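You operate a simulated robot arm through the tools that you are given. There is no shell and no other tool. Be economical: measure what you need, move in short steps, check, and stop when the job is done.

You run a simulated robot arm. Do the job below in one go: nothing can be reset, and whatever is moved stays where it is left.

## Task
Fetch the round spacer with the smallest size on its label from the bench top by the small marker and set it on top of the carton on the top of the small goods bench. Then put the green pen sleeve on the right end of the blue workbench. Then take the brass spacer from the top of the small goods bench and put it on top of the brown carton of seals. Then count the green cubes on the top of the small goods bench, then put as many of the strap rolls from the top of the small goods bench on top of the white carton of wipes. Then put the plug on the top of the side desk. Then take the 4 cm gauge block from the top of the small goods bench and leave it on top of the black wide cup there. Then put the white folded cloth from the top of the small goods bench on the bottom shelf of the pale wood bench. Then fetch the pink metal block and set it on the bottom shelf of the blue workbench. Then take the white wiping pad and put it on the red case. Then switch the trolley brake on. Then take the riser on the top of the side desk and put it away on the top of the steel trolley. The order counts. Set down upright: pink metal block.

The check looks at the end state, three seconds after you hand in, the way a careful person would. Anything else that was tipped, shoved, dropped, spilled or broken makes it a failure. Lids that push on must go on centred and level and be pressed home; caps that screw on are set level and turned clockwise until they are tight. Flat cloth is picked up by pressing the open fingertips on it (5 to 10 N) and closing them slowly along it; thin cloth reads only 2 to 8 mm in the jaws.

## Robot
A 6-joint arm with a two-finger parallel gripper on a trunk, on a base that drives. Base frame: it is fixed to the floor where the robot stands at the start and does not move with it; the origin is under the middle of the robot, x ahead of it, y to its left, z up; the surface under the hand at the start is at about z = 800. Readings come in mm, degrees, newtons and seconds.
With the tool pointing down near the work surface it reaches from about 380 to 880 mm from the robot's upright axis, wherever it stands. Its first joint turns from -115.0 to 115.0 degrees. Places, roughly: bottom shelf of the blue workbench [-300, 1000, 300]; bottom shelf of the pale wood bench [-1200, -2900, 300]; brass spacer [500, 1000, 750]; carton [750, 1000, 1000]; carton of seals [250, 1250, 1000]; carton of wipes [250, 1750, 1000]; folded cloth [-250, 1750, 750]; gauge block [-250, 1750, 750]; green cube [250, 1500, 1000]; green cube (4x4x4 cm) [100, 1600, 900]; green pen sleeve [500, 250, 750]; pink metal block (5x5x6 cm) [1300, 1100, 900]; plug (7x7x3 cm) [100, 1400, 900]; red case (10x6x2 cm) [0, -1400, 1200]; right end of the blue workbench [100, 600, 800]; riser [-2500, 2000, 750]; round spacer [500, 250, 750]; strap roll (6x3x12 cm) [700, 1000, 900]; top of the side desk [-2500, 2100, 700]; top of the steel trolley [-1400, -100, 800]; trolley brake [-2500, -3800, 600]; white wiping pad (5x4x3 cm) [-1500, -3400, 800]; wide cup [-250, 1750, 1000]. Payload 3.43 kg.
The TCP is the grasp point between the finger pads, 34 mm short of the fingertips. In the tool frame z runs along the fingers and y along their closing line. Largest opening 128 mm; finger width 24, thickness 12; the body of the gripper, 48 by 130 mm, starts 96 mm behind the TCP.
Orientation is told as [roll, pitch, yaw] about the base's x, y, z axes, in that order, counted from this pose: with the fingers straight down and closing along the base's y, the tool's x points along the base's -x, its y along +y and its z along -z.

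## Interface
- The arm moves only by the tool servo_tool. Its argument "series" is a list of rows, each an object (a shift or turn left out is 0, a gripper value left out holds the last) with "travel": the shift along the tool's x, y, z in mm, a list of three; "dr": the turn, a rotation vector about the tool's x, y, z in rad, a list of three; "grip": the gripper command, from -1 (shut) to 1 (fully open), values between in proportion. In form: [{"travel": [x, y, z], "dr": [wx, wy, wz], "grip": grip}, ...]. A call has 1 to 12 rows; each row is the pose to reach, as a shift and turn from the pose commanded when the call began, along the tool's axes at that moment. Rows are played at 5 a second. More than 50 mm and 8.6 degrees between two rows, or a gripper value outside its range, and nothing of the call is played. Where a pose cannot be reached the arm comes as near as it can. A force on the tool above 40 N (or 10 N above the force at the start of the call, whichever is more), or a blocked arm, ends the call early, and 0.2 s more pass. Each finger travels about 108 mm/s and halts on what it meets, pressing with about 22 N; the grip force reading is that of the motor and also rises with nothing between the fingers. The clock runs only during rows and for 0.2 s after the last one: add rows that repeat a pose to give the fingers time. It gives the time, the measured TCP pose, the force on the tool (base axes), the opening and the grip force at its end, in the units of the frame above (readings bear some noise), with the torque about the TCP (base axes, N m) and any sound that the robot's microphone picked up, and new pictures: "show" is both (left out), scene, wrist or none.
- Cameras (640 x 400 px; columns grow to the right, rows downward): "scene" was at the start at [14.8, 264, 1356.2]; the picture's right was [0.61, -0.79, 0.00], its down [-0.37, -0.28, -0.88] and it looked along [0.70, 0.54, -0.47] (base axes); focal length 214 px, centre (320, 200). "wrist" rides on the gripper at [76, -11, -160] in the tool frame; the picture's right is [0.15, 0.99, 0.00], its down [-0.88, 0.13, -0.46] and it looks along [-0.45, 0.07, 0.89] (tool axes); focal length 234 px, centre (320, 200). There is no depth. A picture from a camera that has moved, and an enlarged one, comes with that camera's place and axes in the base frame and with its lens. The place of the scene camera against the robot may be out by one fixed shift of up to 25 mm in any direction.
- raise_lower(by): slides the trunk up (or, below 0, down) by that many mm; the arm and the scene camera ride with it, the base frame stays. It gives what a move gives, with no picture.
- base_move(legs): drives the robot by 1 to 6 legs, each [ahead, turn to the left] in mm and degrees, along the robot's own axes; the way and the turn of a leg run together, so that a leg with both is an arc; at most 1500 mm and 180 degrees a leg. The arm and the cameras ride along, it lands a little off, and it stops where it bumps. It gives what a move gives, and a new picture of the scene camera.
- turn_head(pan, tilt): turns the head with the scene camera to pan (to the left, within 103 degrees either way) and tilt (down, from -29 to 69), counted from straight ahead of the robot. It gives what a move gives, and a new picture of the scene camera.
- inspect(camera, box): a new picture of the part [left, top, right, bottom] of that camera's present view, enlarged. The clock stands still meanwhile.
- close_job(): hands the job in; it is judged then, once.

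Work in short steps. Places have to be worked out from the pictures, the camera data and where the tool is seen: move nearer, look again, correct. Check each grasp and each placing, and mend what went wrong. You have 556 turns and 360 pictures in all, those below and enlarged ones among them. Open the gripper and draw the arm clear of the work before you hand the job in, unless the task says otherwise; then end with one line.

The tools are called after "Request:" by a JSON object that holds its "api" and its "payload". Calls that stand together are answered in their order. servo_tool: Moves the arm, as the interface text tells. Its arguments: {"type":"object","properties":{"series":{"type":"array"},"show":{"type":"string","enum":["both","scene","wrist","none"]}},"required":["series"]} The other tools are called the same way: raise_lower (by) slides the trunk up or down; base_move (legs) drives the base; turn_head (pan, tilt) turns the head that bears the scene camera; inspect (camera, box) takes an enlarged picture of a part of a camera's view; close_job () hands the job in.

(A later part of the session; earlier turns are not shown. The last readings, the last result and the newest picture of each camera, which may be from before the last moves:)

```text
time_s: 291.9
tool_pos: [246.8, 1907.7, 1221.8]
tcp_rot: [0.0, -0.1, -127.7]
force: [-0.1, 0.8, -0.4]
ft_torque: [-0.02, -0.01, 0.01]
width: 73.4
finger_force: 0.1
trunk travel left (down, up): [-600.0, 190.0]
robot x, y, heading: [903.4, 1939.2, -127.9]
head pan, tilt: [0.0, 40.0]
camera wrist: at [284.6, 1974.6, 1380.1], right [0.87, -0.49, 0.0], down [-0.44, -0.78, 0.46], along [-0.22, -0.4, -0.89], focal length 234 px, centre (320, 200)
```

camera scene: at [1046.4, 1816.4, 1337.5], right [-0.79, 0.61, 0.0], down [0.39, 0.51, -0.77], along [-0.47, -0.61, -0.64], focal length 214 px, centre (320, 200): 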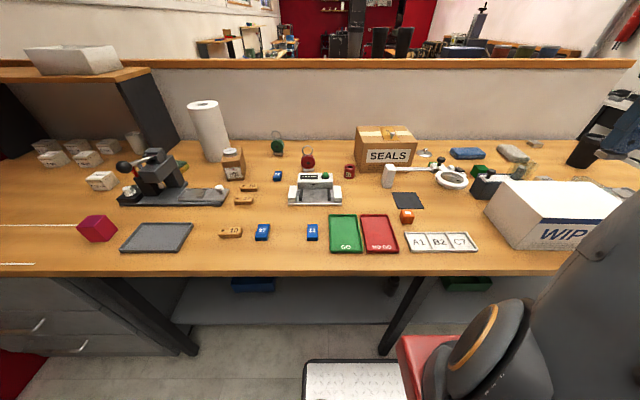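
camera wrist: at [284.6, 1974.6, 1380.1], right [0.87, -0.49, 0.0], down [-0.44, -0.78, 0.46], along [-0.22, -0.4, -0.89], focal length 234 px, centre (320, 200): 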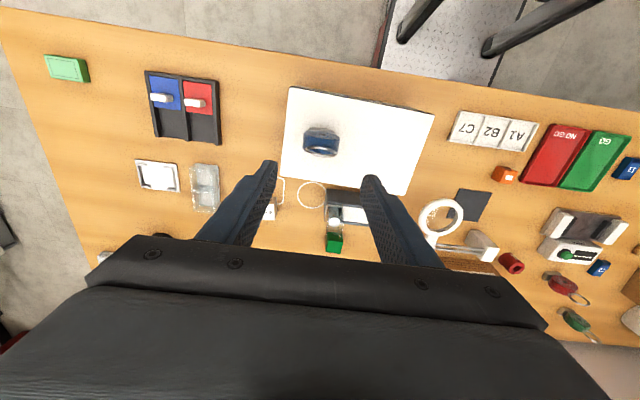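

Blue roll stands on the carton. Zoom on the left-end green thing and the area behind the carton.

Request:
{"api": "inspect", "payload": {"camera": "wrist", "box": [20, 30, 380, 255]}}

```text
1.78 times, centred on (200, 142) of wrist
camera zoom: at [284.6, 1974.6, 1380.1], right [0.87, -0.49, 0.0], down [-0.44, -0.78, 0.46], along [-0.22, -0.4, -0.89], focal length 416 px, centre (533, 302)
```

zoom: 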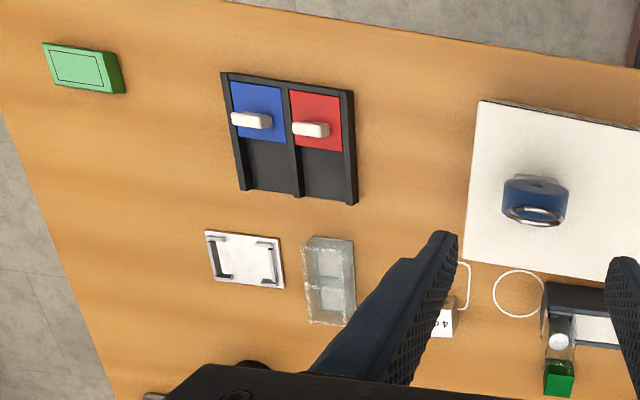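

Now the red roll (~(618,1181)). Swing across at height.

Request:
{"api": "servo_tool", "payload": {"series": [{"travel": [-20, 43, 0]}, {"travel": [-40, 86, 0]}, {"travel": [-60, 129, 0]}, {"travel": [-80, 172, 0]}, {"travel": [-100, 215, 0]}, {"travel": [-120, 258, 0]}, {"travel": [-140, 301, 0]}, {"travel": [-160, 344, 0]}, {"travel": [-180, 387, 0]}, {"travel": [-200, 430, 0]}], "show": "none"}}

Request:
{"api": "servo_tool", "payload": {"series": [{"travel": [-20, 43, 10], "grip": 0.56}, {"travel": [-40, 86, 20]}, {"travel": [-60, 129, 30]}, {"travel": [-80, 172, 40]}, {"travel": [-100, 215, 55]}, {"travel": [-120, 258, 70]}, {"travel": [-140, 290, 90]}, {"travel": [-147, 309, 110]}, {"travel": [-147, 309, 110]}], "show": "wrist"}}

```text
time_s: 294.1
tool_pos: [468.5, 1480.9, 1220.9]
tcp_rot: [0.0, 0.0, -127.8]
force: [0.0, 1.3, 0.5]
ft_torque: [-0.07, 0.0, -0.02]
width: 73.5
finger_force: 0.1
trunk travel left (down, up): [-600.0, 190.0]
robot x, y, heading: [906.4, 1942.9, -127.8]
head pan, tilt: [0.0, 40.0]
```

```text
time_s: 296.1
tool_pos: [619.8, 1174.8, 1109.8]
tcp_rot: [0.0, 0.0, -127.8]
force: [0.6, 0.1, 0.2]
ft_torque: [0.01, -0.02, -0.04]
width: 99.9
finger_force: 0.1
trunk travel left (down, up): [-600.0, 190.0]
robot x, y, heading: [905.3, 1939.2, -127.6]
head pan, tilt: [0.0, 40.0]
camera wrist: at [657.1, 1243.3, 1268.7], right [0.87, -0.49, 0.0], down [-0.44, -0.78, 0.46], along [-0.22, -0.4, -0.89], focal length 234 px, centre (320, 200)
```

wrist: 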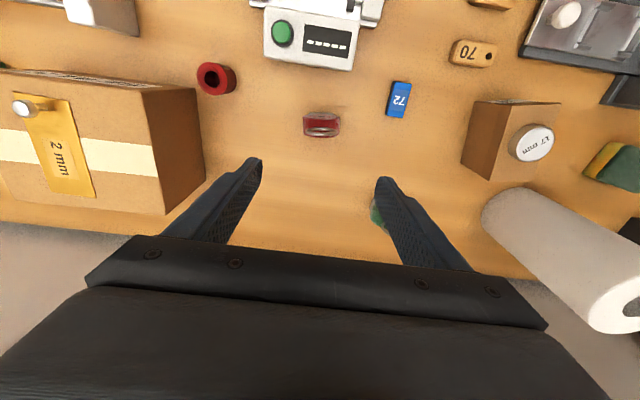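

Red roll at ~(633,1192). Shift and descend.

Request:
{"api": "servo_tool", "payload": {"series": [{"travel": [21, 0, 20]}, {"travel": [21, 0, 60]}, {"travel": [21, 0, 100]}, {"travel": [21, 0, 140]}, {"travel": [21, 0, 148]}, {"travel": [21, 0, 148]}], "show": "wrist"}}

```text
time_s: 297.5
tool_pos: [633.4, 1193.8, 963.3]
tcp_rot: [0.0, 0.0, -127.7]
force: [0.2, 0.2, 0.2]
ft_torque: [-0.02, -0.01, 0.03]
width: 100.0
finger_force: 0.1
trunk travel left (down, up): [-600.0, 190.0]
robot x, y, heading: [903.2, 1941.3, -127.6]
head pan, tilt: [0.0, 40.0]
camera wrist: at [670.8, 1261.7, 1122.2], right [0.87, -0.49, 0.0], down [-0.44, -0.78, 0.46], along [-0.22, -0.4, -0.89], focal length 234 px, centre (320, 200)
```

wrist: 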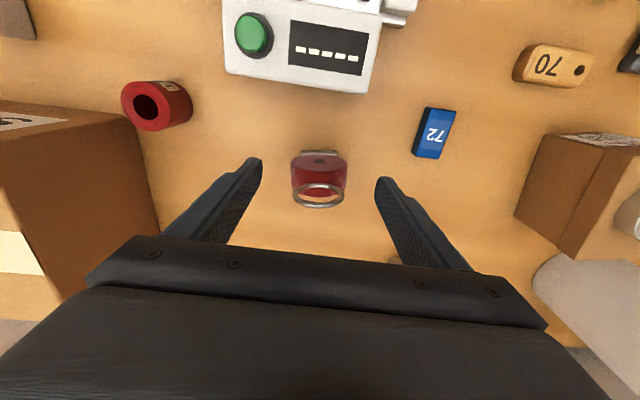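

Aligned. Descend 44 mm and close.

Request:
{"api": "servo_tool", "payload": {"series": [{"travel": [0, 0, 25]}, {"travel": [0, 0, 44]}, {"travel": [0, 0, 44]}, {"travel": [0, 0, 44], "grip": 0.1}, {"travel": [0, 0, 44], "grip": -0.3}, {"travel": [0, 0, 44], "grip": -1}, {"travel": [0, 0, 44], "grip": -1}], "show": "wrist"}}

```text
time_s: 299.1
tool_pos: [634.1, 1195.7, 917.3]
tcp_rot: [0.0, 0.0, -127.7]
force: [-0.2, 0.1, 0.0]
ft_torque: [0.0, -0.01, 0.01]
width: 56.6
finger_force: 22.4
trunk travel left (down, up): [-600.0, 190.0]
robot x, y, heading: [903.3, 1941.2, -127.5]
head pan, tilt: [0.0, 40.0]
camera wrist: at [671.6, 1262.0, 1076.9], right [0.87, -0.49, 0.0], down [-0.44, -0.78, 0.46], along [-0.22, -0.4, -0.89], focal length 234 px, centre (320, 200)
```

wrist: 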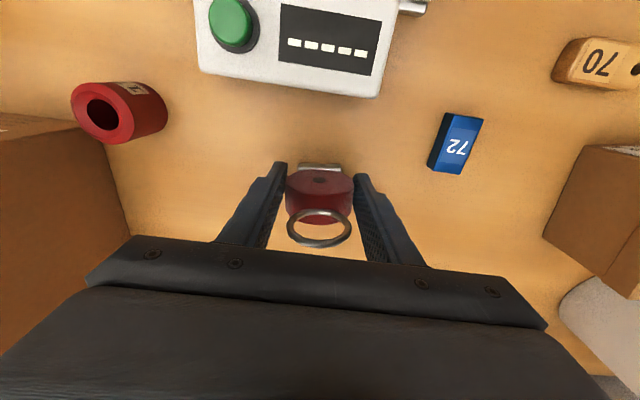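

Lift, then carry to the WIPES carton's left part (~(347,1827)).

Request:
{"api": "servo_tool", "payload": {"series": [{"travel": [0, 0, -45]}, {"travel": [0, 0, -90]}, {"travel": [0, 0, -135]}, {"travel": [0, 0, -180]}, {"travel": [22, -40, -220]}, {"travel": [44, -80, -230]}, {"travel": [66, -120, -250]}, {"travel": [88, -160, -260]}, {"travel": [110, -200, -260]}, {"travel": [132, -240, -260]}, {"travel": [154, -280, -260]}, {"travel": [176, -320, -260]}], "show": "none"}}

```text
refused: row 5 steps farther than a row can; nothing moved
```

Request:
{"api": "servo_tool", "payload": {"series": [{"travel": [0, 0, -45]}, {"travel": [0, 0, -90]}, {"travel": [0, 0, -135]}, {"travel": [0, 0, -180]}, {"travel": [0, 0, -225]}, {"travel": [12, -23, -260]}, {"travel": [33, -63, -260]}, {"travel": [54, -103, -260]}, {"travel": [75, -143, -260]}, {"travel": [96, -183, -260]}, {"travel": [117, -223, -260]}, {"travel": [138, -263, -260]}], "show": "none"}}

Request:
{"api": "servo_tool", "payload": {"series": [{"travel": [21, -40, 0]}, {"travel": [43, -81, 0]}, {"travel": [65, -122, 0]}, {"travel": [87, -163, 0]}, {"travel": [109, -204, 0]}, {"travel": [131, -245, 0]}, {"travel": [153, -286, 0]}, {"travel": [175, -325, 0]}, {"travel": [185, -351, 30]}, {"travel": [185, -351, 60]}, {"travel": [185, -351, 90]}, {"travel": [185, -351, 90]}], "show": "wrist"}}

```text
time_s: 301.7
tool_pos: [509.1, 1464.7, 1177.4]
tcp_rot: [0.0, -0.1, -127.8]
force: [-0.9, -0.8, -0.2]
ft_torque: [0.09, -0.01, 0.02]
width: 56.3
finger_force: 21.9
trunk travel left (down, up): [-600.0, 190.0]
robot x, y, heading: [901.2, 1939.2, -127.6]
head pan, tilt: [0.0, 40.0]
```

```text
time_s: 304.3
tool_pos: [344.1, 1824.9, 1090.0]
tcp_rot: [0.0, 0.0, -127.7]
force: [0.6, 0.7, -0.8]
ft_torque: [0.03, 0.01, -0.01]
width: 56.3
finger_force: 22.2
trunk travel left (down, up): [-600.0, 190.0]
robot x, y, heading: [904.5, 1937.6, -127.6]
head pan, tilt: [0.0, 40.0]
camera wrist: at [382.3, 1892.5, 1248.5], right [0.87, -0.49, 0.0], down [-0.44, -0.78, 0.46], along [-0.22, -0.4, -0.89], focal length 234 px, centre (320, 200)
```

wrist: 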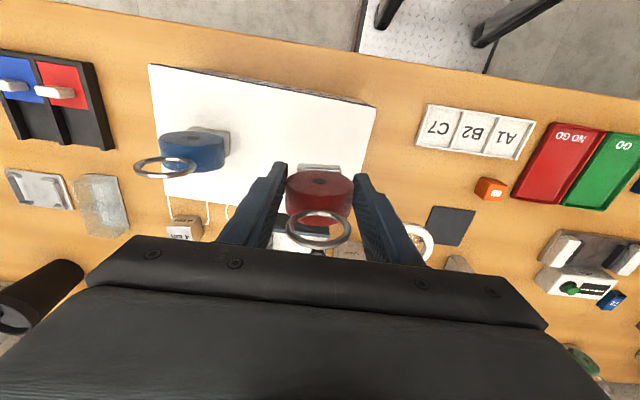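

Spot is good; shift slightly and lower to contact.

Request:
{"api": "servo_tool", "payload": {"series": [{"travel": [6, -6, 25]}, {"travel": [6, -6, 45]}, {"travel": [6, -6, 54]}, {"travel": [6, -6, 58]}, {"travel": [6, -6, 58]}], "show": "none"}}

```text
time_s: 305.5
tool_pos: [343.2, 1833.3, 1032.5]
tcp_rot: [0.0, -0.1, -127.7]
force: [-5.3, 1.4, 17.6]
ft_torque: [-0.06, 0.22, 0.08]
width: 55.1
finger_force: 22.2
trunk travel left (down, up): [-600.0, 190.0]
robot x, y, heading: [902.2, 1939.4, -127.6]
head pan, tilt: [0.0, 40.0]
```

Request:
{"api": "servo_tool", "payload": {"series": [{"travel": [0, 0, -1.5]}, {"travel": [0, 0, -1.5], "grip": 0.05}, {"travel": [0, 0, -1.5], "grip": 0.15}, {"travel": [0, 0, -1.5]}, {"travel": [0, 0, -30]}, {"travel": [0, 0, -70]}, {"travel": [0, 0, -115]}, {"travel": [0, 0, -160]}, {"travel": [0, 0, -190]}, {"travel": [0, 0, -190]}], "show": "both"}}

```text
time_s: 307.7
tool_pos: [345.1, 1832.8, 1222.3]
tcp_rot: [-0.1, 0.1, -127.8]
force: [-0.2, -1.2, -0.5]
ft_torque: [0.02, 0.01, 0.0]
width: 73.7
finger_force: 0.2
trunk travel left (down, up): [-600.0, 190.0]
robot x, y, heading: [903.3, 1940.4, -127.5]
head pan, tilt: [0.0, 40.0]
camera scene: at [1046.5, 1816.4, 1337.4], right [-0.79, 0.61, 0.0], down [0.39, 0.51, -0.77], along [-0.47, -0.61, -0.64], focal length 214 px, centre (320, 200)
camera wrist: at [382.8, 1901.2, 1381.8], right [0.87, -0.49, 0.0], down [-0.44, -0.78, 0.46], along [-0.22, -0.4, -0.89], focal length 234 px, centre (320, 200)
```

scene: 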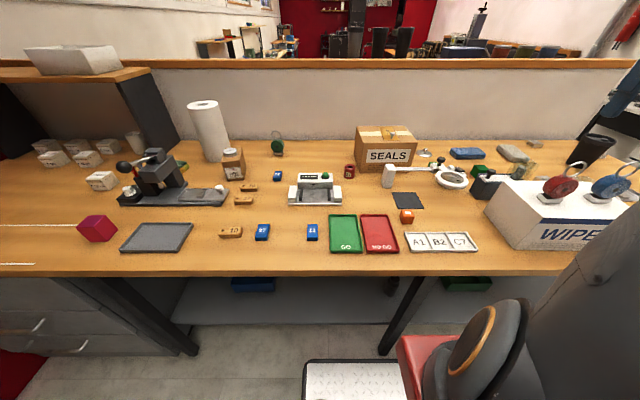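
wrist: 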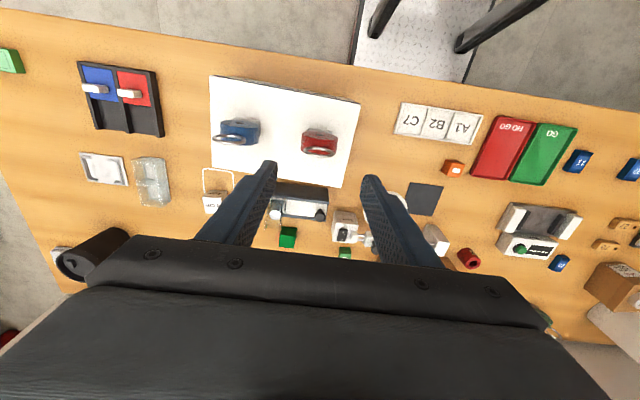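

Two rolls placed (matching two green cubes). Next the plug (steel disc with knob, ~(140,1396)). Tuck the arm and back off.

Request:
{"api": "servo_tool", "payload": {"series": [{"travel": [0, 42, -5]}, {"travel": [0, 84, -10]}, {"travel": [0, 126, -15]}, {"travel": [0, 168, -20]}, {"travel": [0, 210, -25]}, {"travel": [0, 252, -30]}, {"travel": [0, 294, -40]}, {"travel": [0, 336, -50]}, {"travel": [0, 377, -60]}, {"travel": [0, 377, -60]}], "show": "none"}}

```text
time_s: 309.9
tool_pos: [642.2, 1603.7, 1280.7]
tcp_rot: [0.0, 0.0, -127.9]
force: [0.4, -0.4, -0.7]
ft_torque: [0.02, -0.02, -0.01]
width: 73.8
finger_force: 0.1
trunk travel left (down, up): [-600.0, 190.0]
robot x, y, heading: [900.6, 1941.8, -127.3]
head pan, tilt: [0.0, 40.0]
```

Request:
{"api": "base_move", "payload": {"legs": [[-200, 0], [0, -89.6], [488, 0], [0, 90], [220, 0]]}}

Request:
{"api": "turn_head", "payload": {"pan": 0, "tilt": 60}}

```text
time_s: 322.9
tool_pos: [240.5, 1882.4, 1282.1]
tcp_rot: [0.1, 0.0, -128.1]
force: [-0.2, -0.1, 0.6]
ft_torque: [-0.01, 0.01, -0.02]
width: 73.5
finger_force: 0.0
trunk travel left (down, up): [-600.0, 190.0]
robot x, y, heading: [502.2, 2219.3, -128.0]
head pan, tilt: [0.0, 40.0]
camera scene: at [645.7, 2092.6, 1337.5], right [-0.79, 0.62, 0.0], down [0.4, 0.51, -0.77], along [-0.47, -0.6, -0.64], focal length 214 px, centre (320, 200)
```

scene: 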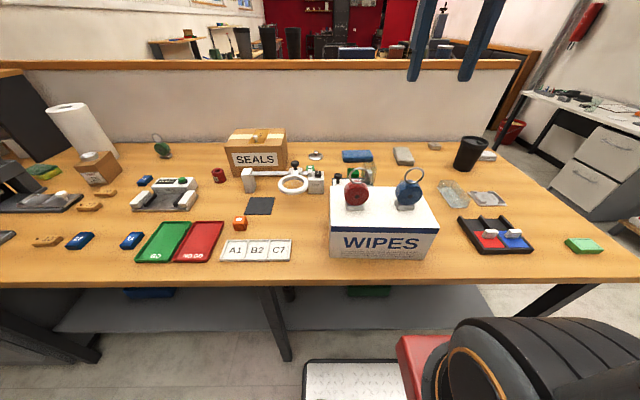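

```text
time_s: 323.8
tool_pos: [241.3, 1881.0, 1280.9]
tcp_rot: [-0.1, 0.0, -128.0]
force: [0.6, 0.1, -0.3]
ft_torque: [-0.03, 0.0, -0.01]
width: 73.5
finger_force: 0.0
trunk travel left (down, up): [-600.0, 190.0]
robot x, y, heading: [501.2, 2217.6, -127.8]
head pan, tilt: [0.0, 60.0]
camera scene: at [656.9, 2106.9, 1310.8], right [-0.79, 0.62, 0.0], down [0.53, 0.68, -0.5], along [-0.31, -0.39, -0.87], focal length 214 px, centre (320, 200)
```

scene: 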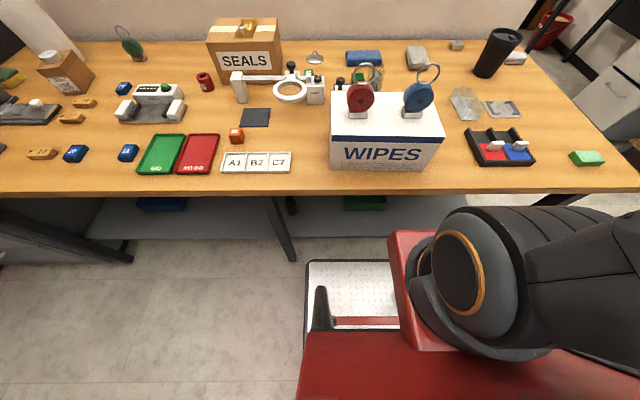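

The deck clears the leg by ~70 mm. Advance 65 mm and raise the trunk 60 mm for better reach.

Request:
{"api": "base_move", "payload": {"legs": [[65, 0.8]]}}

Request:
{"api": "raise_lower", "payload": {"by": 60}}

Request:
{"api": "inspect", "payload": {"camera": "scene", "box": [260, 0, 560, 190]}}

```text
time_s: 324.8
tool_pos: [206.0, 1826.8, 1280.9]
tcp_rot: [0.0, 0.0, -127.3]
force: [0.7, -0.6, 0.5]
ft_torque: [-0.03, 0.0, 0.03]
width: 73.5
finger_force: 0.0
trunk travel left (down, up): [-600.0, 190.0]
robot x, y, heading: [464.7, 2168.7, -127.2]
head pan, tilt: [0.0, 60.0]
camera scene: at [619.4, 2058.0, 1310.7], right [-0.8, 0.6, 0.0], down [0.52, 0.69, -0.5], along [-0.3, -0.4, -0.87], focal length 214 px, centre (320, 200)
```

scene: 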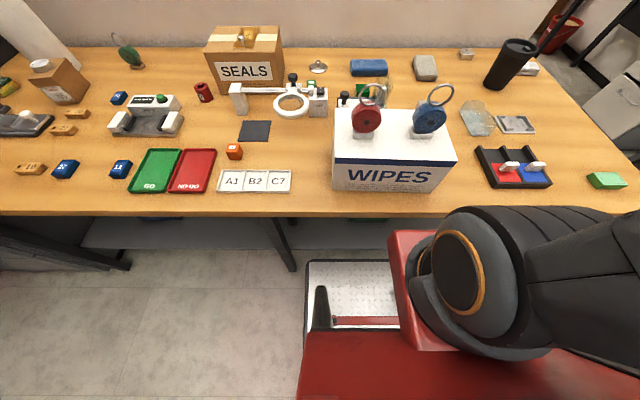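

```text
time_s: 325.8
tool_pos: [205.9, 1826.8, 1342.4]
tcp_rot: [0.0, 0.0, -127.2]
force: [-0.8, -0.9, 0.6]
ft_torque: [-0.01, -0.02, -0.01]
width: 73.7
finger_force: 0.1
trunk travel left (down, up): [-660.0, 130.0]
robot x, y, heading: [462.8, 2163.7, -127.2]
head pan, tilt: [0.0, 60.0]
```

```text
2.11 times, centred on (410, 95) of scene
camera zoom: at [629.4, 2071.2, 1370.7], right [-0.8, 0.6, 0.0], down [0.52, 0.69, -0.5], along [-0.3, -0.4, -0.87], focal length 452 px, centre (130, 421)
```

zoom: 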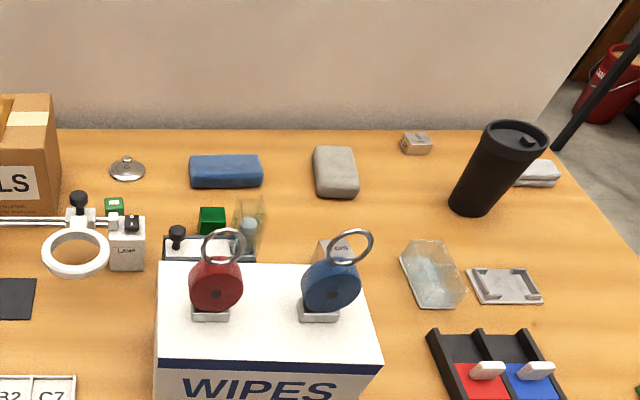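

Plug at ~(147,1421), radius ~810. Move over it high, then lower.

Request:
{"api": "servo_tool", "payload": {"series": [{"travel": [-38, 22, 10]}, {"travel": [-76, 44, 20]}, {"travel": [-114, 66, 30]}, {"travel": [-152, 88, 40]}, {"travel": [-190, 110, 50]}, {"travel": [-228, 132, 70]}, {"travel": [-266, 154, 90]}, {"travel": [-300, 176, 115]}, {"travel": [-330, 190, 145]}, {"travel": [-359, 199, 180]}, {"travel": [-359, 199, 220]}, {"travel": [-359, 199, 220]}], "show": "wrist"}}

```text
time_s: 328.4
tool_pos: [147.8, 1420.1, 1122.1]
tcp_rot: [0.0, 0.0, -127.3]
force: [0.3, 0.4, 0.6]
ft_torque: [0.01, -0.02, 0.0]
width: 73.6
finger_force: 0.1
trunk travel left (down, up): [-660.0, 130.0]
robot x, y, heading: [469.4, 2167.5, -127.3]
head pan, tilt: [0.0, 60.0]
camera wrist: at [184.1, 1488.8, 1280.8], right [0.88, -0.48, 0.0], down [-0.43, -0.78, 0.46], along [-0.22, -0.4, -0.89], focal length 234 px, centre (320, 200)
```

wrist: 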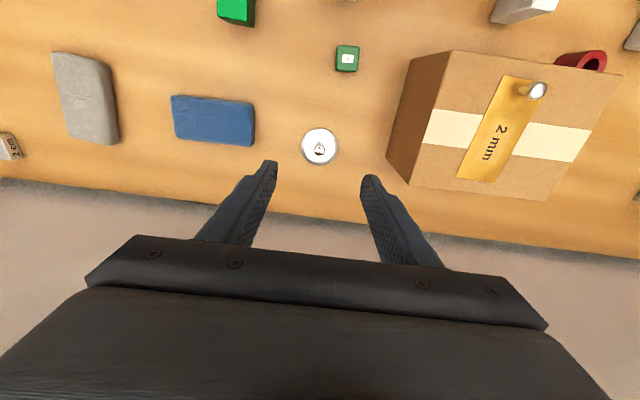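

Knob of the plug at ~(135,1400). Move over and descend.

Request:
{"api": "servo_tool", "payload": {"series": [{"travel": [-24, 2, 30]}, {"travel": [-24, 2, 70]}, {"travel": [-24, 2, 110]}, {"travel": [-24, 2, 150]}, {"travel": [-24, 2, 172]}, {"travel": [-24, 2, 172]}], "show": "wrist"}}

```text
time_s: 329.8
tool_pos: [134.0, 1401.9, 949.8]
tcp_rot: [0.0, 0.0, -127.3]
force: [0.5, -0.1, 0.2]
ft_torque: [0.0, 0.02, 0.01]
width: 73.3
finger_force: 0.0
trunk travel left (down, up): [-660.0, 130.0]
robot x, y, heading: [460.3, 2165.8, -127.3]
head pan, tilt: [0.0, 60.0]
camera wrist: at [171.1, 1468.9, 1107.5], right [0.88, -0.48, 0.0], down [-0.43, -0.78, 0.46], along [-0.22, -0.4, -0.89], focal length 234 px, centre (320, 200)
```

wrist: 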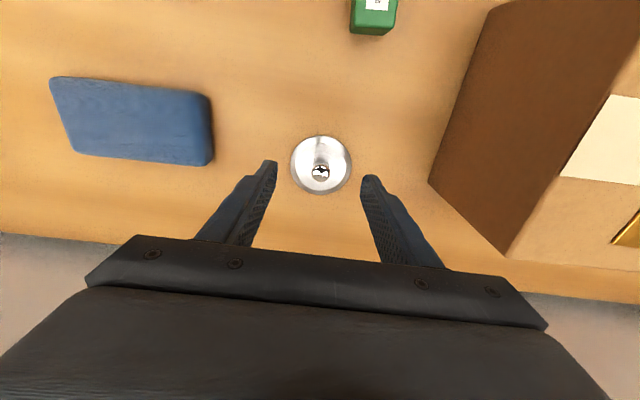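

Request:
{"api": "servo_tool", "payload": {"series": [{"travel": [0, 0, 15]}, {"travel": [0, 0, 27]}, {"travel": [0, 0, 27]}], "show": "none"}}

Request:
{"api": "inspect", "payload": {"camera": "wrist", "box": [220, 100, 420, 240]}}

Request:
{"api": "inspect", "payload": {"camera": "scene", "box": [270, 20, 360, 90]}}

```text
time_s: 330.6
tool_pos: [134.8, 1401.0, 920.9]
tcp_rot: [0.0, 0.0, -127.3]
force: [-0.1, 0.1, -0.3]
ft_torque: [-0.03, 0.0, 0.0]
width: 73.7
finger_force: 0.0
trunk travel left (down, up): [-660.0, 130.0]
robot x, y, heading: [463.5, 2167.3, -127.0]
head pan, tilt: [0.0, 60.0]
```

```text
2.86 times, centred on (320, 170) of wrist
camera zoom: at [171.5, 1468.4, 1080.1], right [0.88, -0.48, 0.0], down [-0.43, -0.78, 0.46], along [-0.22, -0.4, -0.89], focal length 669 px, centre (320, 286)
```

zoom: 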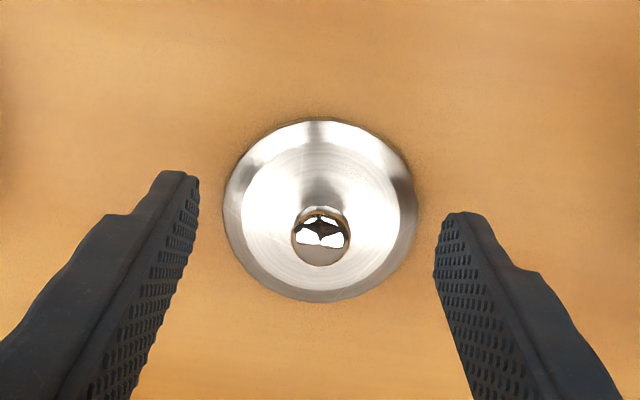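

```text
5.71 times, centred on (315, 55) of scene
camera zoom: at [629.4, 2071.1, 1370.7], right [-0.8, 0.6, 0.0], down [0.52, 0.69, -0.5], along [-0.3, -0.4, -0.87], focal length 1226 px, centre (349, 1029)
```

zoom: 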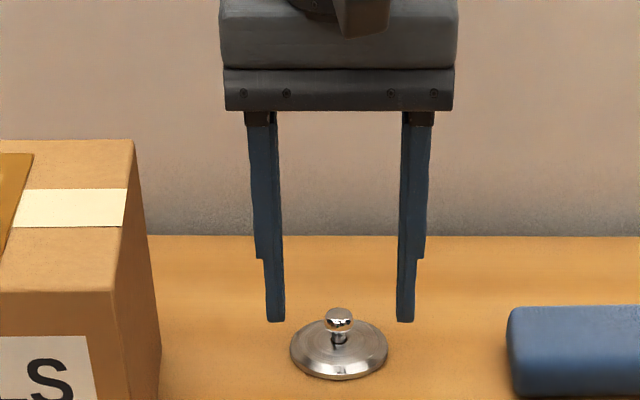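

Lower 5 mm and close on the knob.

Request:
{"api": "servo_tool", "payload": {"series": [{"travel": [-2, 0, 3]}, {"travel": [-2, 0, 5]}, {"travel": [-2, 0, 5], "grip": -0.3}, {"travel": [-2, 0, 5], "grip": -0.7}, {"travel": [-2, 0, 5], "grip": -1}, {"travel": [-2, 0, 5], "grip": -1}, {"travel": [-2, 0, 5], "grip": -1}], "show": "none"}}

Request:
{"api": "inspect", "payload": {"camera": "wrist", "box": [220, 100, 420, 240]}}

```text
time_s: 332.1
tool_pos: [133.1, 1399.1, 917.6]
tcp_rot: [0.0, 0.0, -127.3]
force: [0.2, -0.8, 0.4]
ft_torque: [-0.1, -0.11, 0.0]
width: 19.5
finger_force: 22.3
trunk travel left (down, up): [-660.0, 130.0]
robot x, y, heading: [467.0, 2168.7, -127.3]
head pan, tilt: [0.0, 60.0]
```

```text
2.86 times, centred on (320, 170) of wrist
camera zoom: at [170.2, 1466.7, 1075.9], right [0.88, -0.48, 0.0], down [-0.43, -0.78, 0.46], along [-0.22, -0.4, -0.89], focal length 669 px, centre (320, 286)
```

zoom: 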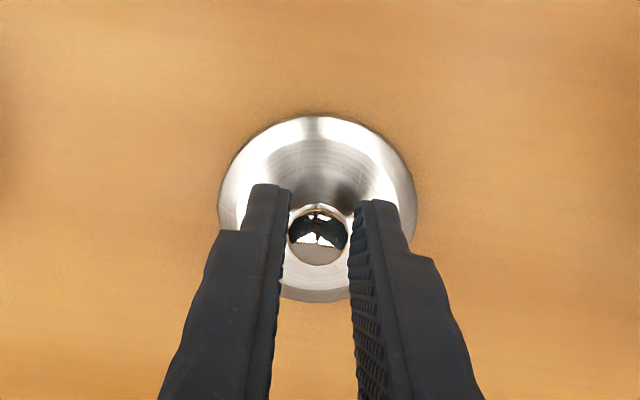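

Request:
{"api": "servo_tool", "payload": {"series": [{"travel": [0, 0, -20]}, {"travel": [0, 0, -60]}, {"travel": [0, 0, -105]}, {"travel": [10, 0, -150]}, {"travel": [30, 0, -195]}, {"travel": [50, 0, -240]}, {"travel": [50, 0, -240]}], "show": "wrist"}}

```text
time_s: 333.8
tool_pos: [163.8, 1439.1, 1156.0]
tcp_rot: [0.0, 0.0, -127.2]
force: [-0.7, 0.1, -0.7]
ft_torque: [0.0, 0.0, 0.01]
width: 19.7
finger_force: 21.8
trunk travel left (down, up): [-660.0, 130.0]
robot x, y, heading: [461.3, 2169.4, -127.1]
head pan, tilt: [0.0, 60.0]
camera wrist: at [200.8, 1506.2, 1314.2], right [0.88, -0.48, 0.0], down [-0.43, -0.78, 0.46], along [-0.22, -0.4, -0.89], focal length 234 px, centre (320, 200)
```

wrist: 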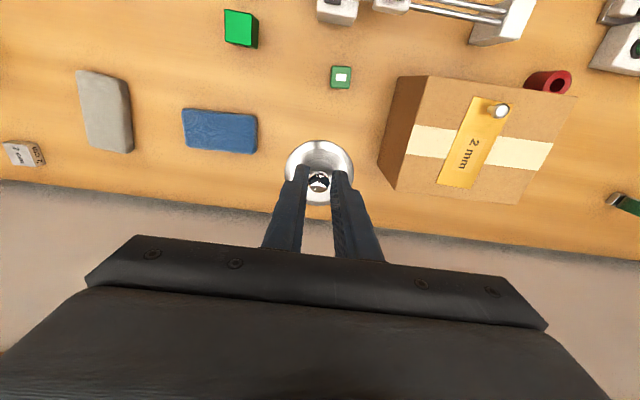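

Plug held. Retract up and back.

Request:
{"api": "servo_tool", "payload": {"series": [{"travel": [15, 0, -40]}, {"travel": [35, 0, -80]}, {"travel": [60, 0, -120]}, {"travel": [85, 0, -155]}, {"travel": [115, 0, -185]}, {"travel": [155, -25, -185]}, {"travel": [195, -50, -185]}, {"travel": [230, -85, -185]}, {"travel": [260, -120, -185]}, {"travel": [290, -155, -185]}, {"travel": [320, -190, -185]}, {"travel": [331, -203, -185]}], "show": "none"}}

```text
time_s: 336.4
tool_pos: [202.4, 1825.0, 1342.7]
tcp_rot: [-0.1, -0.1, -127.4]
force: [0.5, 0.1, -1.0]
ft_torque: [0.05, 0.0, -0.01]
width: 19.5
finger_force: 22.0
trunk travel left (down, up): [-660.0, 130.0]
robot x, y, heading: [462.7, 2163.9, -127.0]
head pan, tilt: [0.0, 60.0]
```

Drive to the side desk: back, along the aisle, then down the left side.

Request:
{"api": "turn_head", "payload": {"pan": 0, "tilt": 35}}

Request:
{"api": "base_move", "payload": {"legs": [[-260, 0], [0, -90], [1470, 0], [0, 90], [1000, 0], [960, 0]]}}

```text
time_s: 337.2
tool_pos: [203.6, 1825.6, 1341.8]
tcp_rot: [0.0, 0.1, -127.3]
force: [-0.7, -0.1, -0.4]
ft_torque: [0.02, 0.01, -0.05]
width: 19.5
finger_force: 22.0
trunk travel left (down, up): [-660.0, 130.0]
robot x, y, heading: [463.8, 2170.7, -127.1]
head pan, tilt: [0.0, 35.0]
camera scene: at [616.5, 2054.2, 1404.9], right [-0.8, 0.6, 0.0], down [0.35, 0.46, -0.82], along [-0.49, -0.65, -0.57], focal length 214 px, centre (320, 200)
```

scene: 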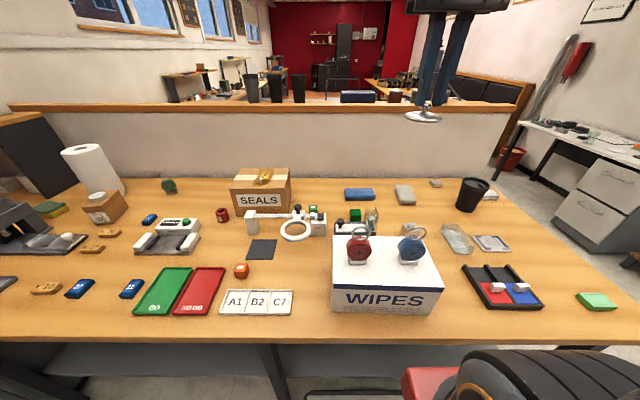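

```text
time_s: 362.9
tool_pos: [-1919.3, 1241.9, 1341.6]
tcp_rot: [0.0, 0.0, -124.5]
force: [-0.3, -0.6, 0.6]
ft_torque: [-0.04, 0.01, 0.02]
width: 19.2
finger_force: 22.3
trunk travel left (down, up): [-660.0, 130.0]
robot x, y, heading: [-1676.5, 1593.1, -124.2]
head pan, tilt: [0.0, 35.0]
camera scene: at [-1517.3, 1491.0, 1405.0], right [-0.83, 0.56, 0.0], down [0.32, 0.47, -0.82], along [-0.46, -0.68, -0.57], focal length 214 px, centre (320, 200)
```

scene: 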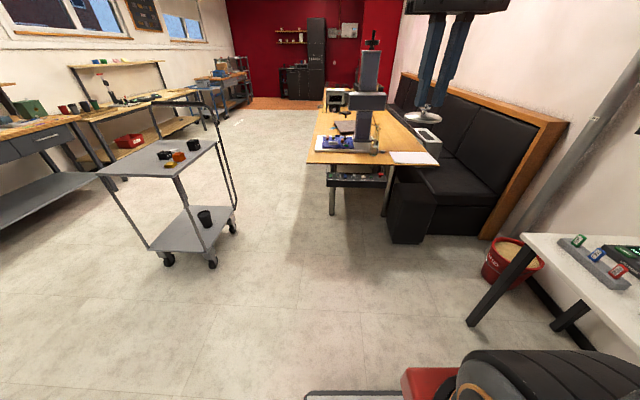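

Now turn right to face the desk.

Request:
{"api": "base_move", "payload": {"legs": [[0, -92.5]]}}

```text
time_s: 367.2
tool_pos: [-2017.8, 1857.9, 1343.9]
tcp_rot: [0.0, 0.0, 142.7]
force: [0.2, -0.6, -0.2]
ft_torque: [-0.01, -0.01, 0.0]
width: 19.1
finger_force: 22.2
trunk travel left (down, up): [-660.0, 130.0]
robot x, y, heading: [-1673.5, 1594.6, 142.6]
head pan, tilt: [0.0, 35.0]
camera scene: at [-1798.9, 1460.4, 1405.0], right [0.61, 0.8, 0.0], down [0.46, -0.35, -0.82], along [-0.65, 0.5, -0.57], focal length 214 px, centre (320, 200)
```

scene: 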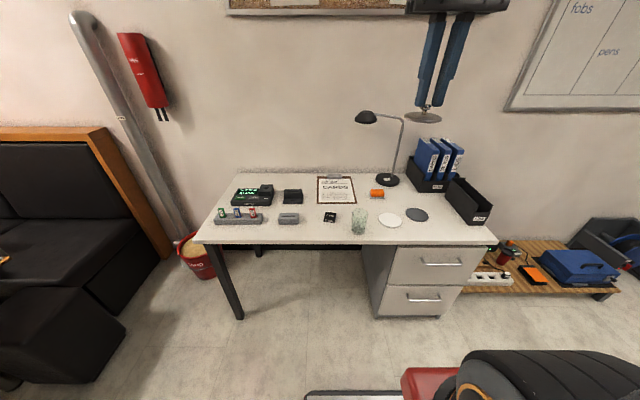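

Request:
{"api": "inspect", "payload": {"camera": "scene", "box": [190, 160, 510, 250]}}

```text
2.00 times, centred on (350, 205) of scene
camera zoom: at [-1798.9, 1460.4, 1405.0], right [0.61, 0.8, 0.0], down [0.46, -0.35, -0.82], along [-0.65, 0.5, -0.57], focal length 429 px, centre (260, 190)
```

zoom: 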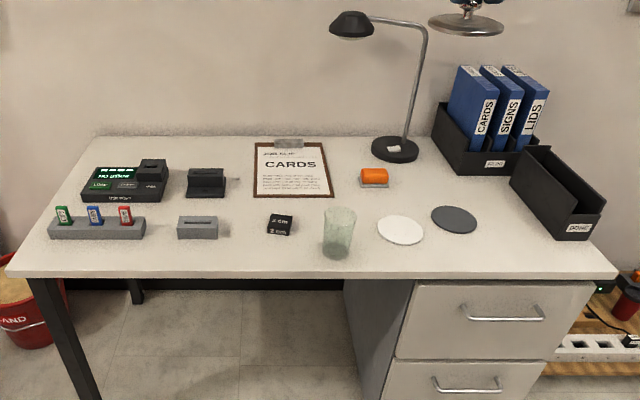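

The desk's "2 cm" black block is likely the riser. The free spot for the plug is front right (~(-2030,2342)). Drive up to the desk there.

Request:
{"api": "base_move", "payload": {"legs": [[0, -45], [400, 0], [0, 45.5]]}}

```text
time_s: 371.5
tool_pos: [-1785.4, 2374.0, 1340.7]
tcp_rot: [-0.1, 0.0, 98.4]
force: [-0.3, 0.6, -1.1]
ft_torque: [0.01, 0.04, -0.01]
width: 18.7
finger_force: 21.9
trunk travel left (down, up): [-660.0, 130.0]
robot x, y, heading: [-1723.2, 1949.6, 98.5]
head pan, tilt: [0.0, 35.0]
stopped in leg 2: the robot was blocked; the commanded pose is now the measured one
camera scene: at [-1912.0, 1943.9, 1405.0], right [0.99, 0.15, 0.0], down [0.08, -0.57, -0.82], along [-0.12, 0.81, -0.57], focal length 214 px, centre (320, 200)
```

scene: 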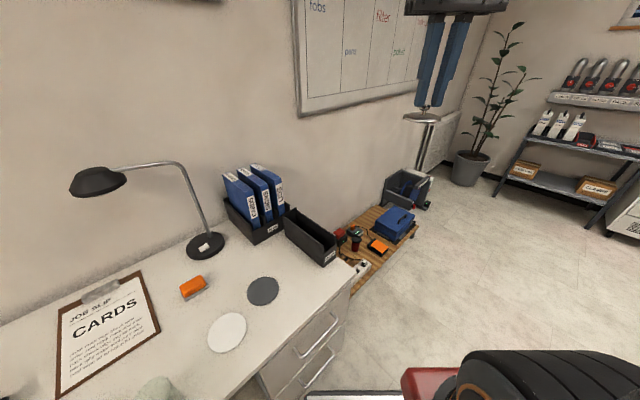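

The deck's corner touched the drawer front. Back off a little and turn to face the desk squarely.

Request:
{"api": "base_move", "payload": {"legs": [[-50, 0], [0, 44.5]]}}

```text
time_s: 374.5
tool_pos: [-2057.5, 2158.6, 1342.3]
tcp_rot: [-0.1, 0.0, 142.7]
force: [-0.2, 0.5, 0.2]
ft_torque: [0.0, 0.04, 0.0]
width: 19.2
finger_force: 21.6
trunk travel left (down, up): [-660.0, 130.0]
robot x, y, heading: [-1711.0, 1897.4, 142.7]
head pan, tilt: [0.0, 35.0]
camera scene: at [-1836.1, 1762.8, 1405.0], right [0.6, 0.8, 0.0], down [0.46, -0.35, -0.82], along [-0.65, 0.49, -0.57], focal length 214 px, centre (320, 200)
```

scene: 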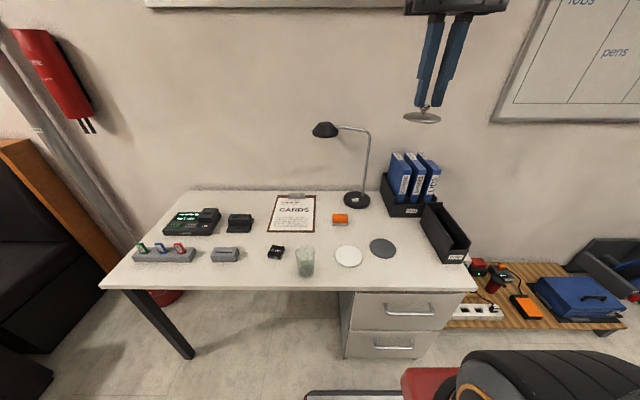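

Extend to the free spot (~(-2043,2334)), lower the trunk, and check with the wrist camera.

Request:
{"api": "servo_tool", "payload": {"series": [{"travel": [-25, -36, 0]}, {"travel": [-50, -72, 0]}, {"travel": [-75, -108, 10]}, {"travel": [-96, -146, 30]}, {"travel": [-96, -146, 70]}, {"travel": [-96, -146, 110]}, {"travel": [-96, -146, 150]}, {"travel": [-96, -146, 150]}], "show": "none"}}

Request:
{"api": "raise_lower", "payload": {"by": -200}}

Request:
{"api": "servo_tool", "payload": {"series": [{"travel": [0, 0, 0]}]}}

```text
time_s: 376.3
tool_pos: [-2045.6, 2331.0, 1192.2]
tcp_rot: [0.0, 0.0, 142.6]
force: [0.6, 0.0, -1.0]
ft_torque: [0.03, 0.04, 0.03]
width: 18.8
finger_force: 22.3
trunk travel left (down, up): [-660.0, 130.0]
robot x, y, heading: [-1714.6, 1895.5, 143.0]
head pan, tilt: [0.0, 35.0]
```

```text
time_s: 378.4
tool_pos: [-2044.6, 2333.4, 990.9]
tcp_rot: [-0.2, 0.0, 142.7]
force: [-0.2, 0.0, -1.0]
ft_torque: [-0.03, 0.01, -0.04]
width: 19.2
finger_force: 21.6
trunk travel left (down, up): [-460.0, 330.0]
robot x, y, heading: [-1714.0, 1899.3, 142.9]
head pan, tilt: [0.0, 35.0]
```

```text
time_s: 378.9
tool_pos: [-2045.4, 2332.9, 992.2]
tcp_rot: [-0.1, 0.0, 142.7]
force: [0.2, -0.5, -0.3]
ft_torque: [-0.02, 0.01, 0.0]
width: 19.1
finger_force: 22.4
trunk travel left (down, up): [-460.0, 330.0]
robot x, y, heading: [-1714.3, 1896.1, 143.1]
head pan, tilt: [0.0, 35.0]
camera scene: at [-1880.5, 1796.4, 1205.0], right [0.6, 0.8, 0.0], down [0.46, -0.35, -0.82], along [-0.65, 0.49, -0.57], focal length 214 px, centre (320, 200)
camera wrist: at [-1978.1, 2296.7, 1150.8], right [-0.48, -0.88, 0.0], down [-0.78, 0.43, 0.45], along [-0.4, 0.22, -0.89], focal length 234 px, centre (320, 200)
```

scene: 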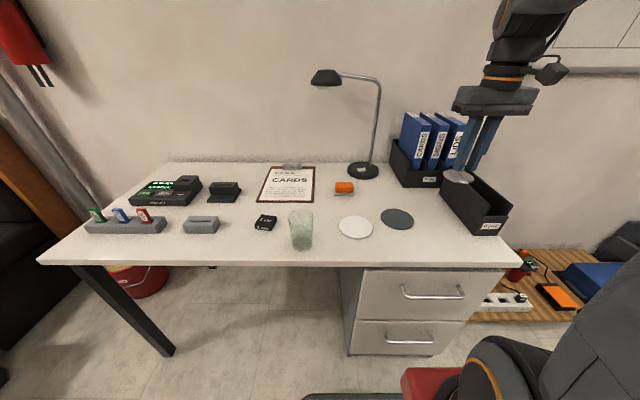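
wrist: 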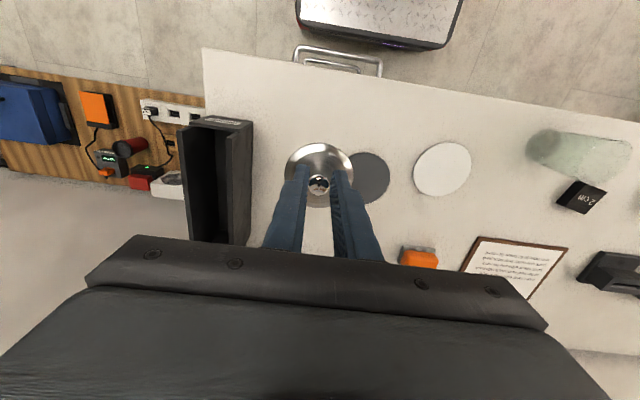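

Spot is clear. Descend gradually.

Request:
{"api": "servo_tool", "payload": {"series": [{"travel": [0, 0, 45]}, {"travel": [0, 0, 90]}, {"travel": [0, 0, 135]}, {"travel": [0, 0, 170]}, {"travel": [0, 0, 190]}, {"travel": [0, 0, 190]}], "show": "none"}}

Request:
{"api": "inspect", "payload": {"camera": "scene", "box": [360, 140, 520, 280]}}

```text
time_s: 380.2
tool_pos: [-2045.8, 2332.4, 804.7]
tcp_rot: [-0.1, 0.0, 142.7]
force: [-0.1, 0.0, -1.3]
ft_torque: [0.01, -0.01, 0.01]
width: 19.0
finger_force: 22.2
trunk travel left (down, up): [-460.0, 330.0]
robot x, y, heading: [-1711.2, 1898.2, 142.8]
head pan, tilt: [0.0, 35.0]
```

```text
2.86 times, centred on (440, 210) of scene
camera zoom: at [-1880.5, 1796.4, 1205.0], right [0.6, 0.8, 0.0], down [0.46, -0.35, -0.82], along [-0.65, 0.49, -0.57], focal length 613 px, centre (-23, 171)
```

zoom: 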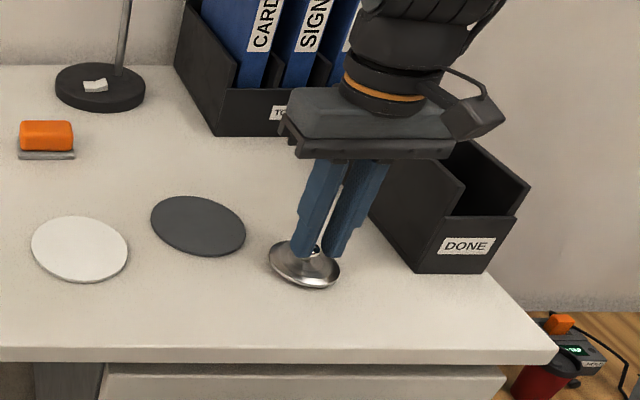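

Request:
{"api": "servo_tool", "payload": {"series": [{"travel": [0, 0, 5]}, {"travel": [0, 0, 9]}, {"travel": [0, 0, 13]}, {"travel": [0, 0, 16]}, {"travel": [0, 0, 16]}], "show": "none"}}

Request:
{"api": "inspect", "payload": {"camera": "scene", "box": [400, 170, 500, 240]}}

```text
time_s: 381.4
tool_pos: [-2045.4, 2333.2, 787.7]
tcp_rot: [-0.1, -0.2, 142.7]
force: [-6.5, 3.5, 36.8]
ft_torque: [0.32, 0.45, 0.01]
width: 19.0
finger_force: 22.1
trunk travel left (down, up): [-460.0, 330.0]
robot x, y, heading: [-1716.3, 1896.9, 142.8]
head pan, tilt: [0.0, 35.0]
```

```text
5.71 times, centred on (450, 205) of scene
camera zoom: at [-1880.2, 1795.8, 1205.0], right [0.6, 0.8, 0.0], down [0.46, -0.35, -0.82], along [-0.65, 0.49, -0.57], focal length 1226 px, centre (-423, 171)
```

zoom: 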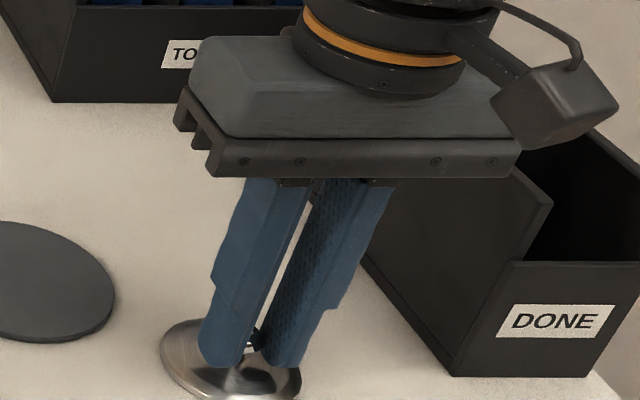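

Contact (37 N). Ease up 2 mm and release.

Request:
{"api": "servo_tool", "payload": {"series": [{"travel": [0, 0, -2]}, {"travel": [0, 0, -2], "grip": -0.6}, {"travel": [0, 0, -2], "grip": -0.4}, {"travel": [0, 0, -2], "grip": -0.4}, {"travel": [0, 0, -25]}, {"travel": [0, 0, -65]}, {"travel": [0, 0, -110]}, {"travel": [0, 0, -155]}, {"travel": [0, 0, -200]}, {"travel": [0, 0, -245]}, {"travel": [0, 0, -245]}]}}

```text
time_s: 383.9
tool_pos: [-2046.3, 2334.1, 1032.6]
tcp_rot: [-0.2, -0.1, 142.8]
force: [0.1, 0.4, 0.0]
ft_torque: [-0.01, -0.04, 0.05]
width: 38.3
finger_force: 0.1
trunk travel left (down, up): [-460.0, 330.0]
robot x, y, heading: [-1713.6, 1897.8, 142.6]
head pan, tilt: [0.0, 35.0]
camera scene: at [-1880.6, 1796.4, 1205.0], right [0.6, 0.8, 0.0], down [0.46, -0.35, -0.82], along [-0.65, 0.49, -0.57], focal length 214 px, centre (320, 200)
camera wrist: at [-1979.8, 2296.4, 1190.9], right [-0.48, -0.88, 0.0], down [-0.78, 0.43, 0.46], along [-0.4, 0.22, -0.89], focal length 234 px, centre (320, 200)
```

scene: 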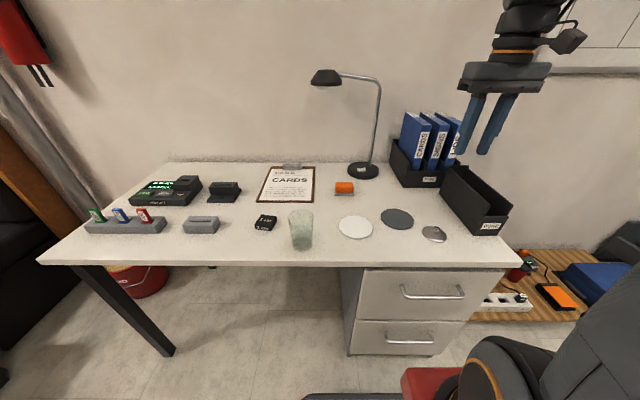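
wrist: 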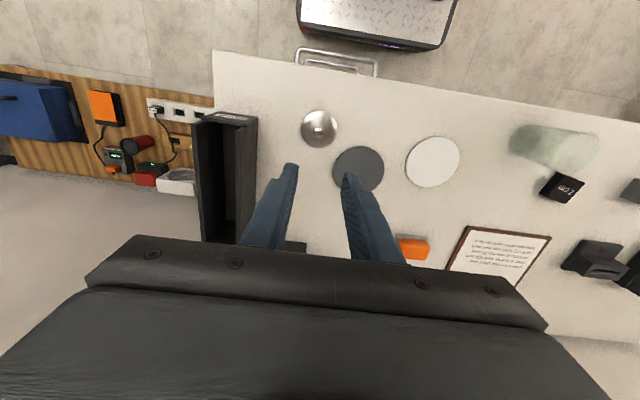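

Plug is on the desk. Retract, raise the trunk and return to the goods bench for the 4 cm gauge block.

Request:
{"api": "servo_tool", "payload": {"series": [{"travel": [25, 36, -40]}, {"travel": [50, 72, -80]}, {"travel": [75, 108, -115]}, {"travel": [96, 146, -130]}, {"travel": [96, 146, -130]}], "show": "none"}}

Request:
{"api": "raise_lower", "payload": {"by": 180}}

```text
refused: row 1 steps farther than a row can; nothing moved
```

```text
time_s: 385.9
tool_pos: [-2045.5, 2333.0, 1211.0]
tcp_rot: [0.0, 0.1, 142.7]
force: [-0.1, -0.1, -0.2]
ft_torque: [0.02, 0.0, -0.01]
width: 38.3
finger_force: 0.2
trunk travel left (down, up): [-640.0, 150.0]
robot x, y, heading: [-1713.8, 1896.4, 143.0]
head pan, tilt: [0.0, 35.0]
```

Request:
{"api": "servo_tool", "payload": {"series": [{"travel": [22, 34, -20]}, {"travel": [44, 68, -40]}, {"travel": [66, 102, -60]}, {"travel": [85, 130, -85]}, {"travel": [96, 146, -110]}, {"travel": [96, 146, -110]}], "show": "none"}}

```text
time_s: 387.2
tool_pos: [-2059.2, 2158.4, 1320.9]
tcp_rot: [-0.1, 0.0, 142.7]
force: [0.3, -0.3, 0.1]
ft_torque: [0.0, 0.0, 0.03]
width: 38.4
finger_force: 0.2
trunk travel left (down, up): [-640.0, 150.0]
robot x, y, heading: [-1717.4, 1899.3, 142.8]
head pan, tilt: [0.0, 35.0]
```

Request:
{"api": "base_move", "payload": {"legs": [[-160, 0], [0, -89.7], [900, 0], [870, 0], [0, -90], [1200, 0]]}}

```text
time_s: 410.4
tool_pos: [750.9, 2245.6, 1320.2]
tcp_rot: [-0.1, 0.0, -37.4]
force: [0.5, 0.2, 1.3]
ft_torque: [-0.01, 0.04, -0.01]
width: 38.5
finger_force: 0.0
trunk travel left (down, up): [-640.0, 150.0]
robot x, y, heading: [404.9, 2505.8, -37.1]
head pan, tilt: [0.0, 35.0]
camera scene: at [539.5, 2664.1, 1385.0], right [-0.6, -0.8, 0.0], down [-0.46, 0.35, -0.82], along [0.65, -0.49, -0.57], focal length 214 px, centre (320, 200)
```

scene: 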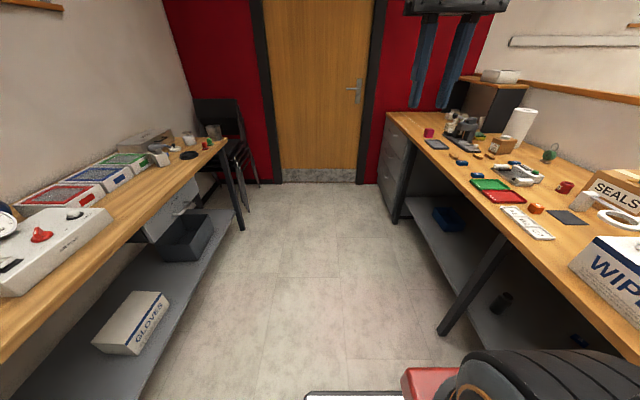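

Request:
{"api": "base_move", "payload": {"legs": [[35, 0], [0, -89.8], [170, 0]]}}

Request:
{"api": "turn_head", "payload": {"pan": -10, "tilt": 55}}

```text
time_s: 416.1
tool_pos: [77.3, 1996.8, 1319.7]
tcp_rot: [0.0, -0.1, -126.6]
force: [-0.5, -0.6, -0.9]
ft_torque: [-0.02, -0.01, 0.02]
width: 38.5
finger_force: 0.1
trunk travel left (down, up): [-640.0, 150.0]
robot x, y, heading: [333.1, 2342.0, -126.5]
head pan, tilt: [0.0, 35.0]
camera scene: at [482.8, 2231.4, 1385.0], right [-0.81, 0.59, 0.0], down [0.34, 0.46, -0.82], along [-0.49, -0.66, -0.57], focal length 214 px, centre (320, 200)
```

scene: 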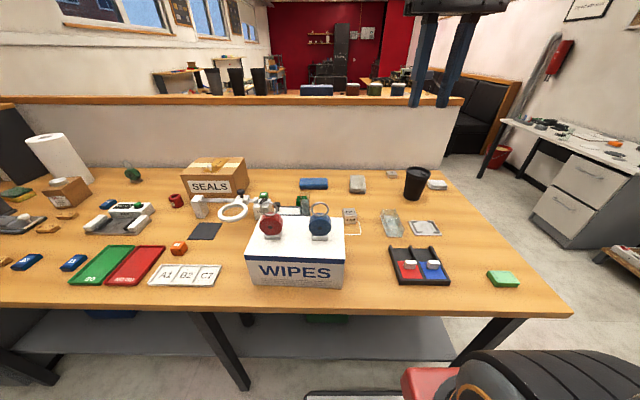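

```text
time_s: 416.9
tool_pos: [76.4, 1997.3, 1319.1]
tcp_rot: [-0.1, 0.0, -126.6]
force: [-0.1, 0.0, -0.9]
ft_torque: [0.04, 0.0, -0.02]
width: 38.3
finger_force: 0.1
trunk travel left (down, up): [-640.0, 150.0]
robot x, y, heading: [328.6, 2345.4, -126.4]
head pan, tilt: [-10.0, 55.0]
camera scene: at [482.8, 2252.3, 1356.8], right [-0.69, 0.72, 0.0], down [0.59, 0.57, -0.57], along [-0.42, -0.4, -0.82], focal length 214 px, centre (320, 200)
```

scene: 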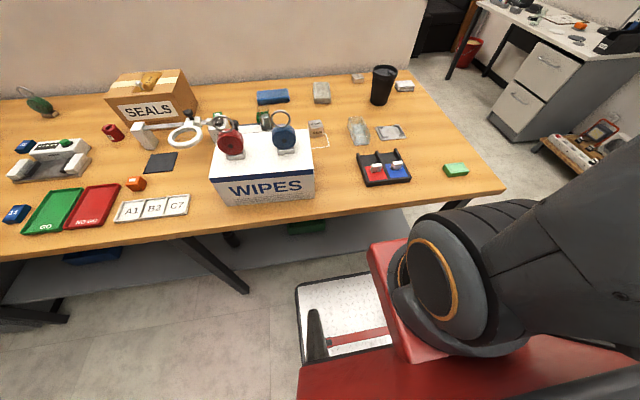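

Request:
{"api": "inspect", "payload": {"camera": "scene", "box": [260, 55, 480, 195]}}

```text
2.86 times, centred on (370, 125) of scene
camera zoom: at [482.8, 2252.3, 1356.8], right [-0.69, 0.72, 0.0], down [0.59, 0.57, -0.57], along [-0.42, -0.4, -0.82], focal length 613 px, centre (177, 414)
```

zoom: 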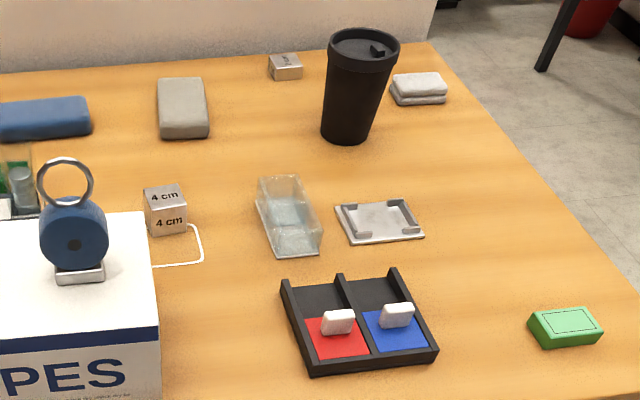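

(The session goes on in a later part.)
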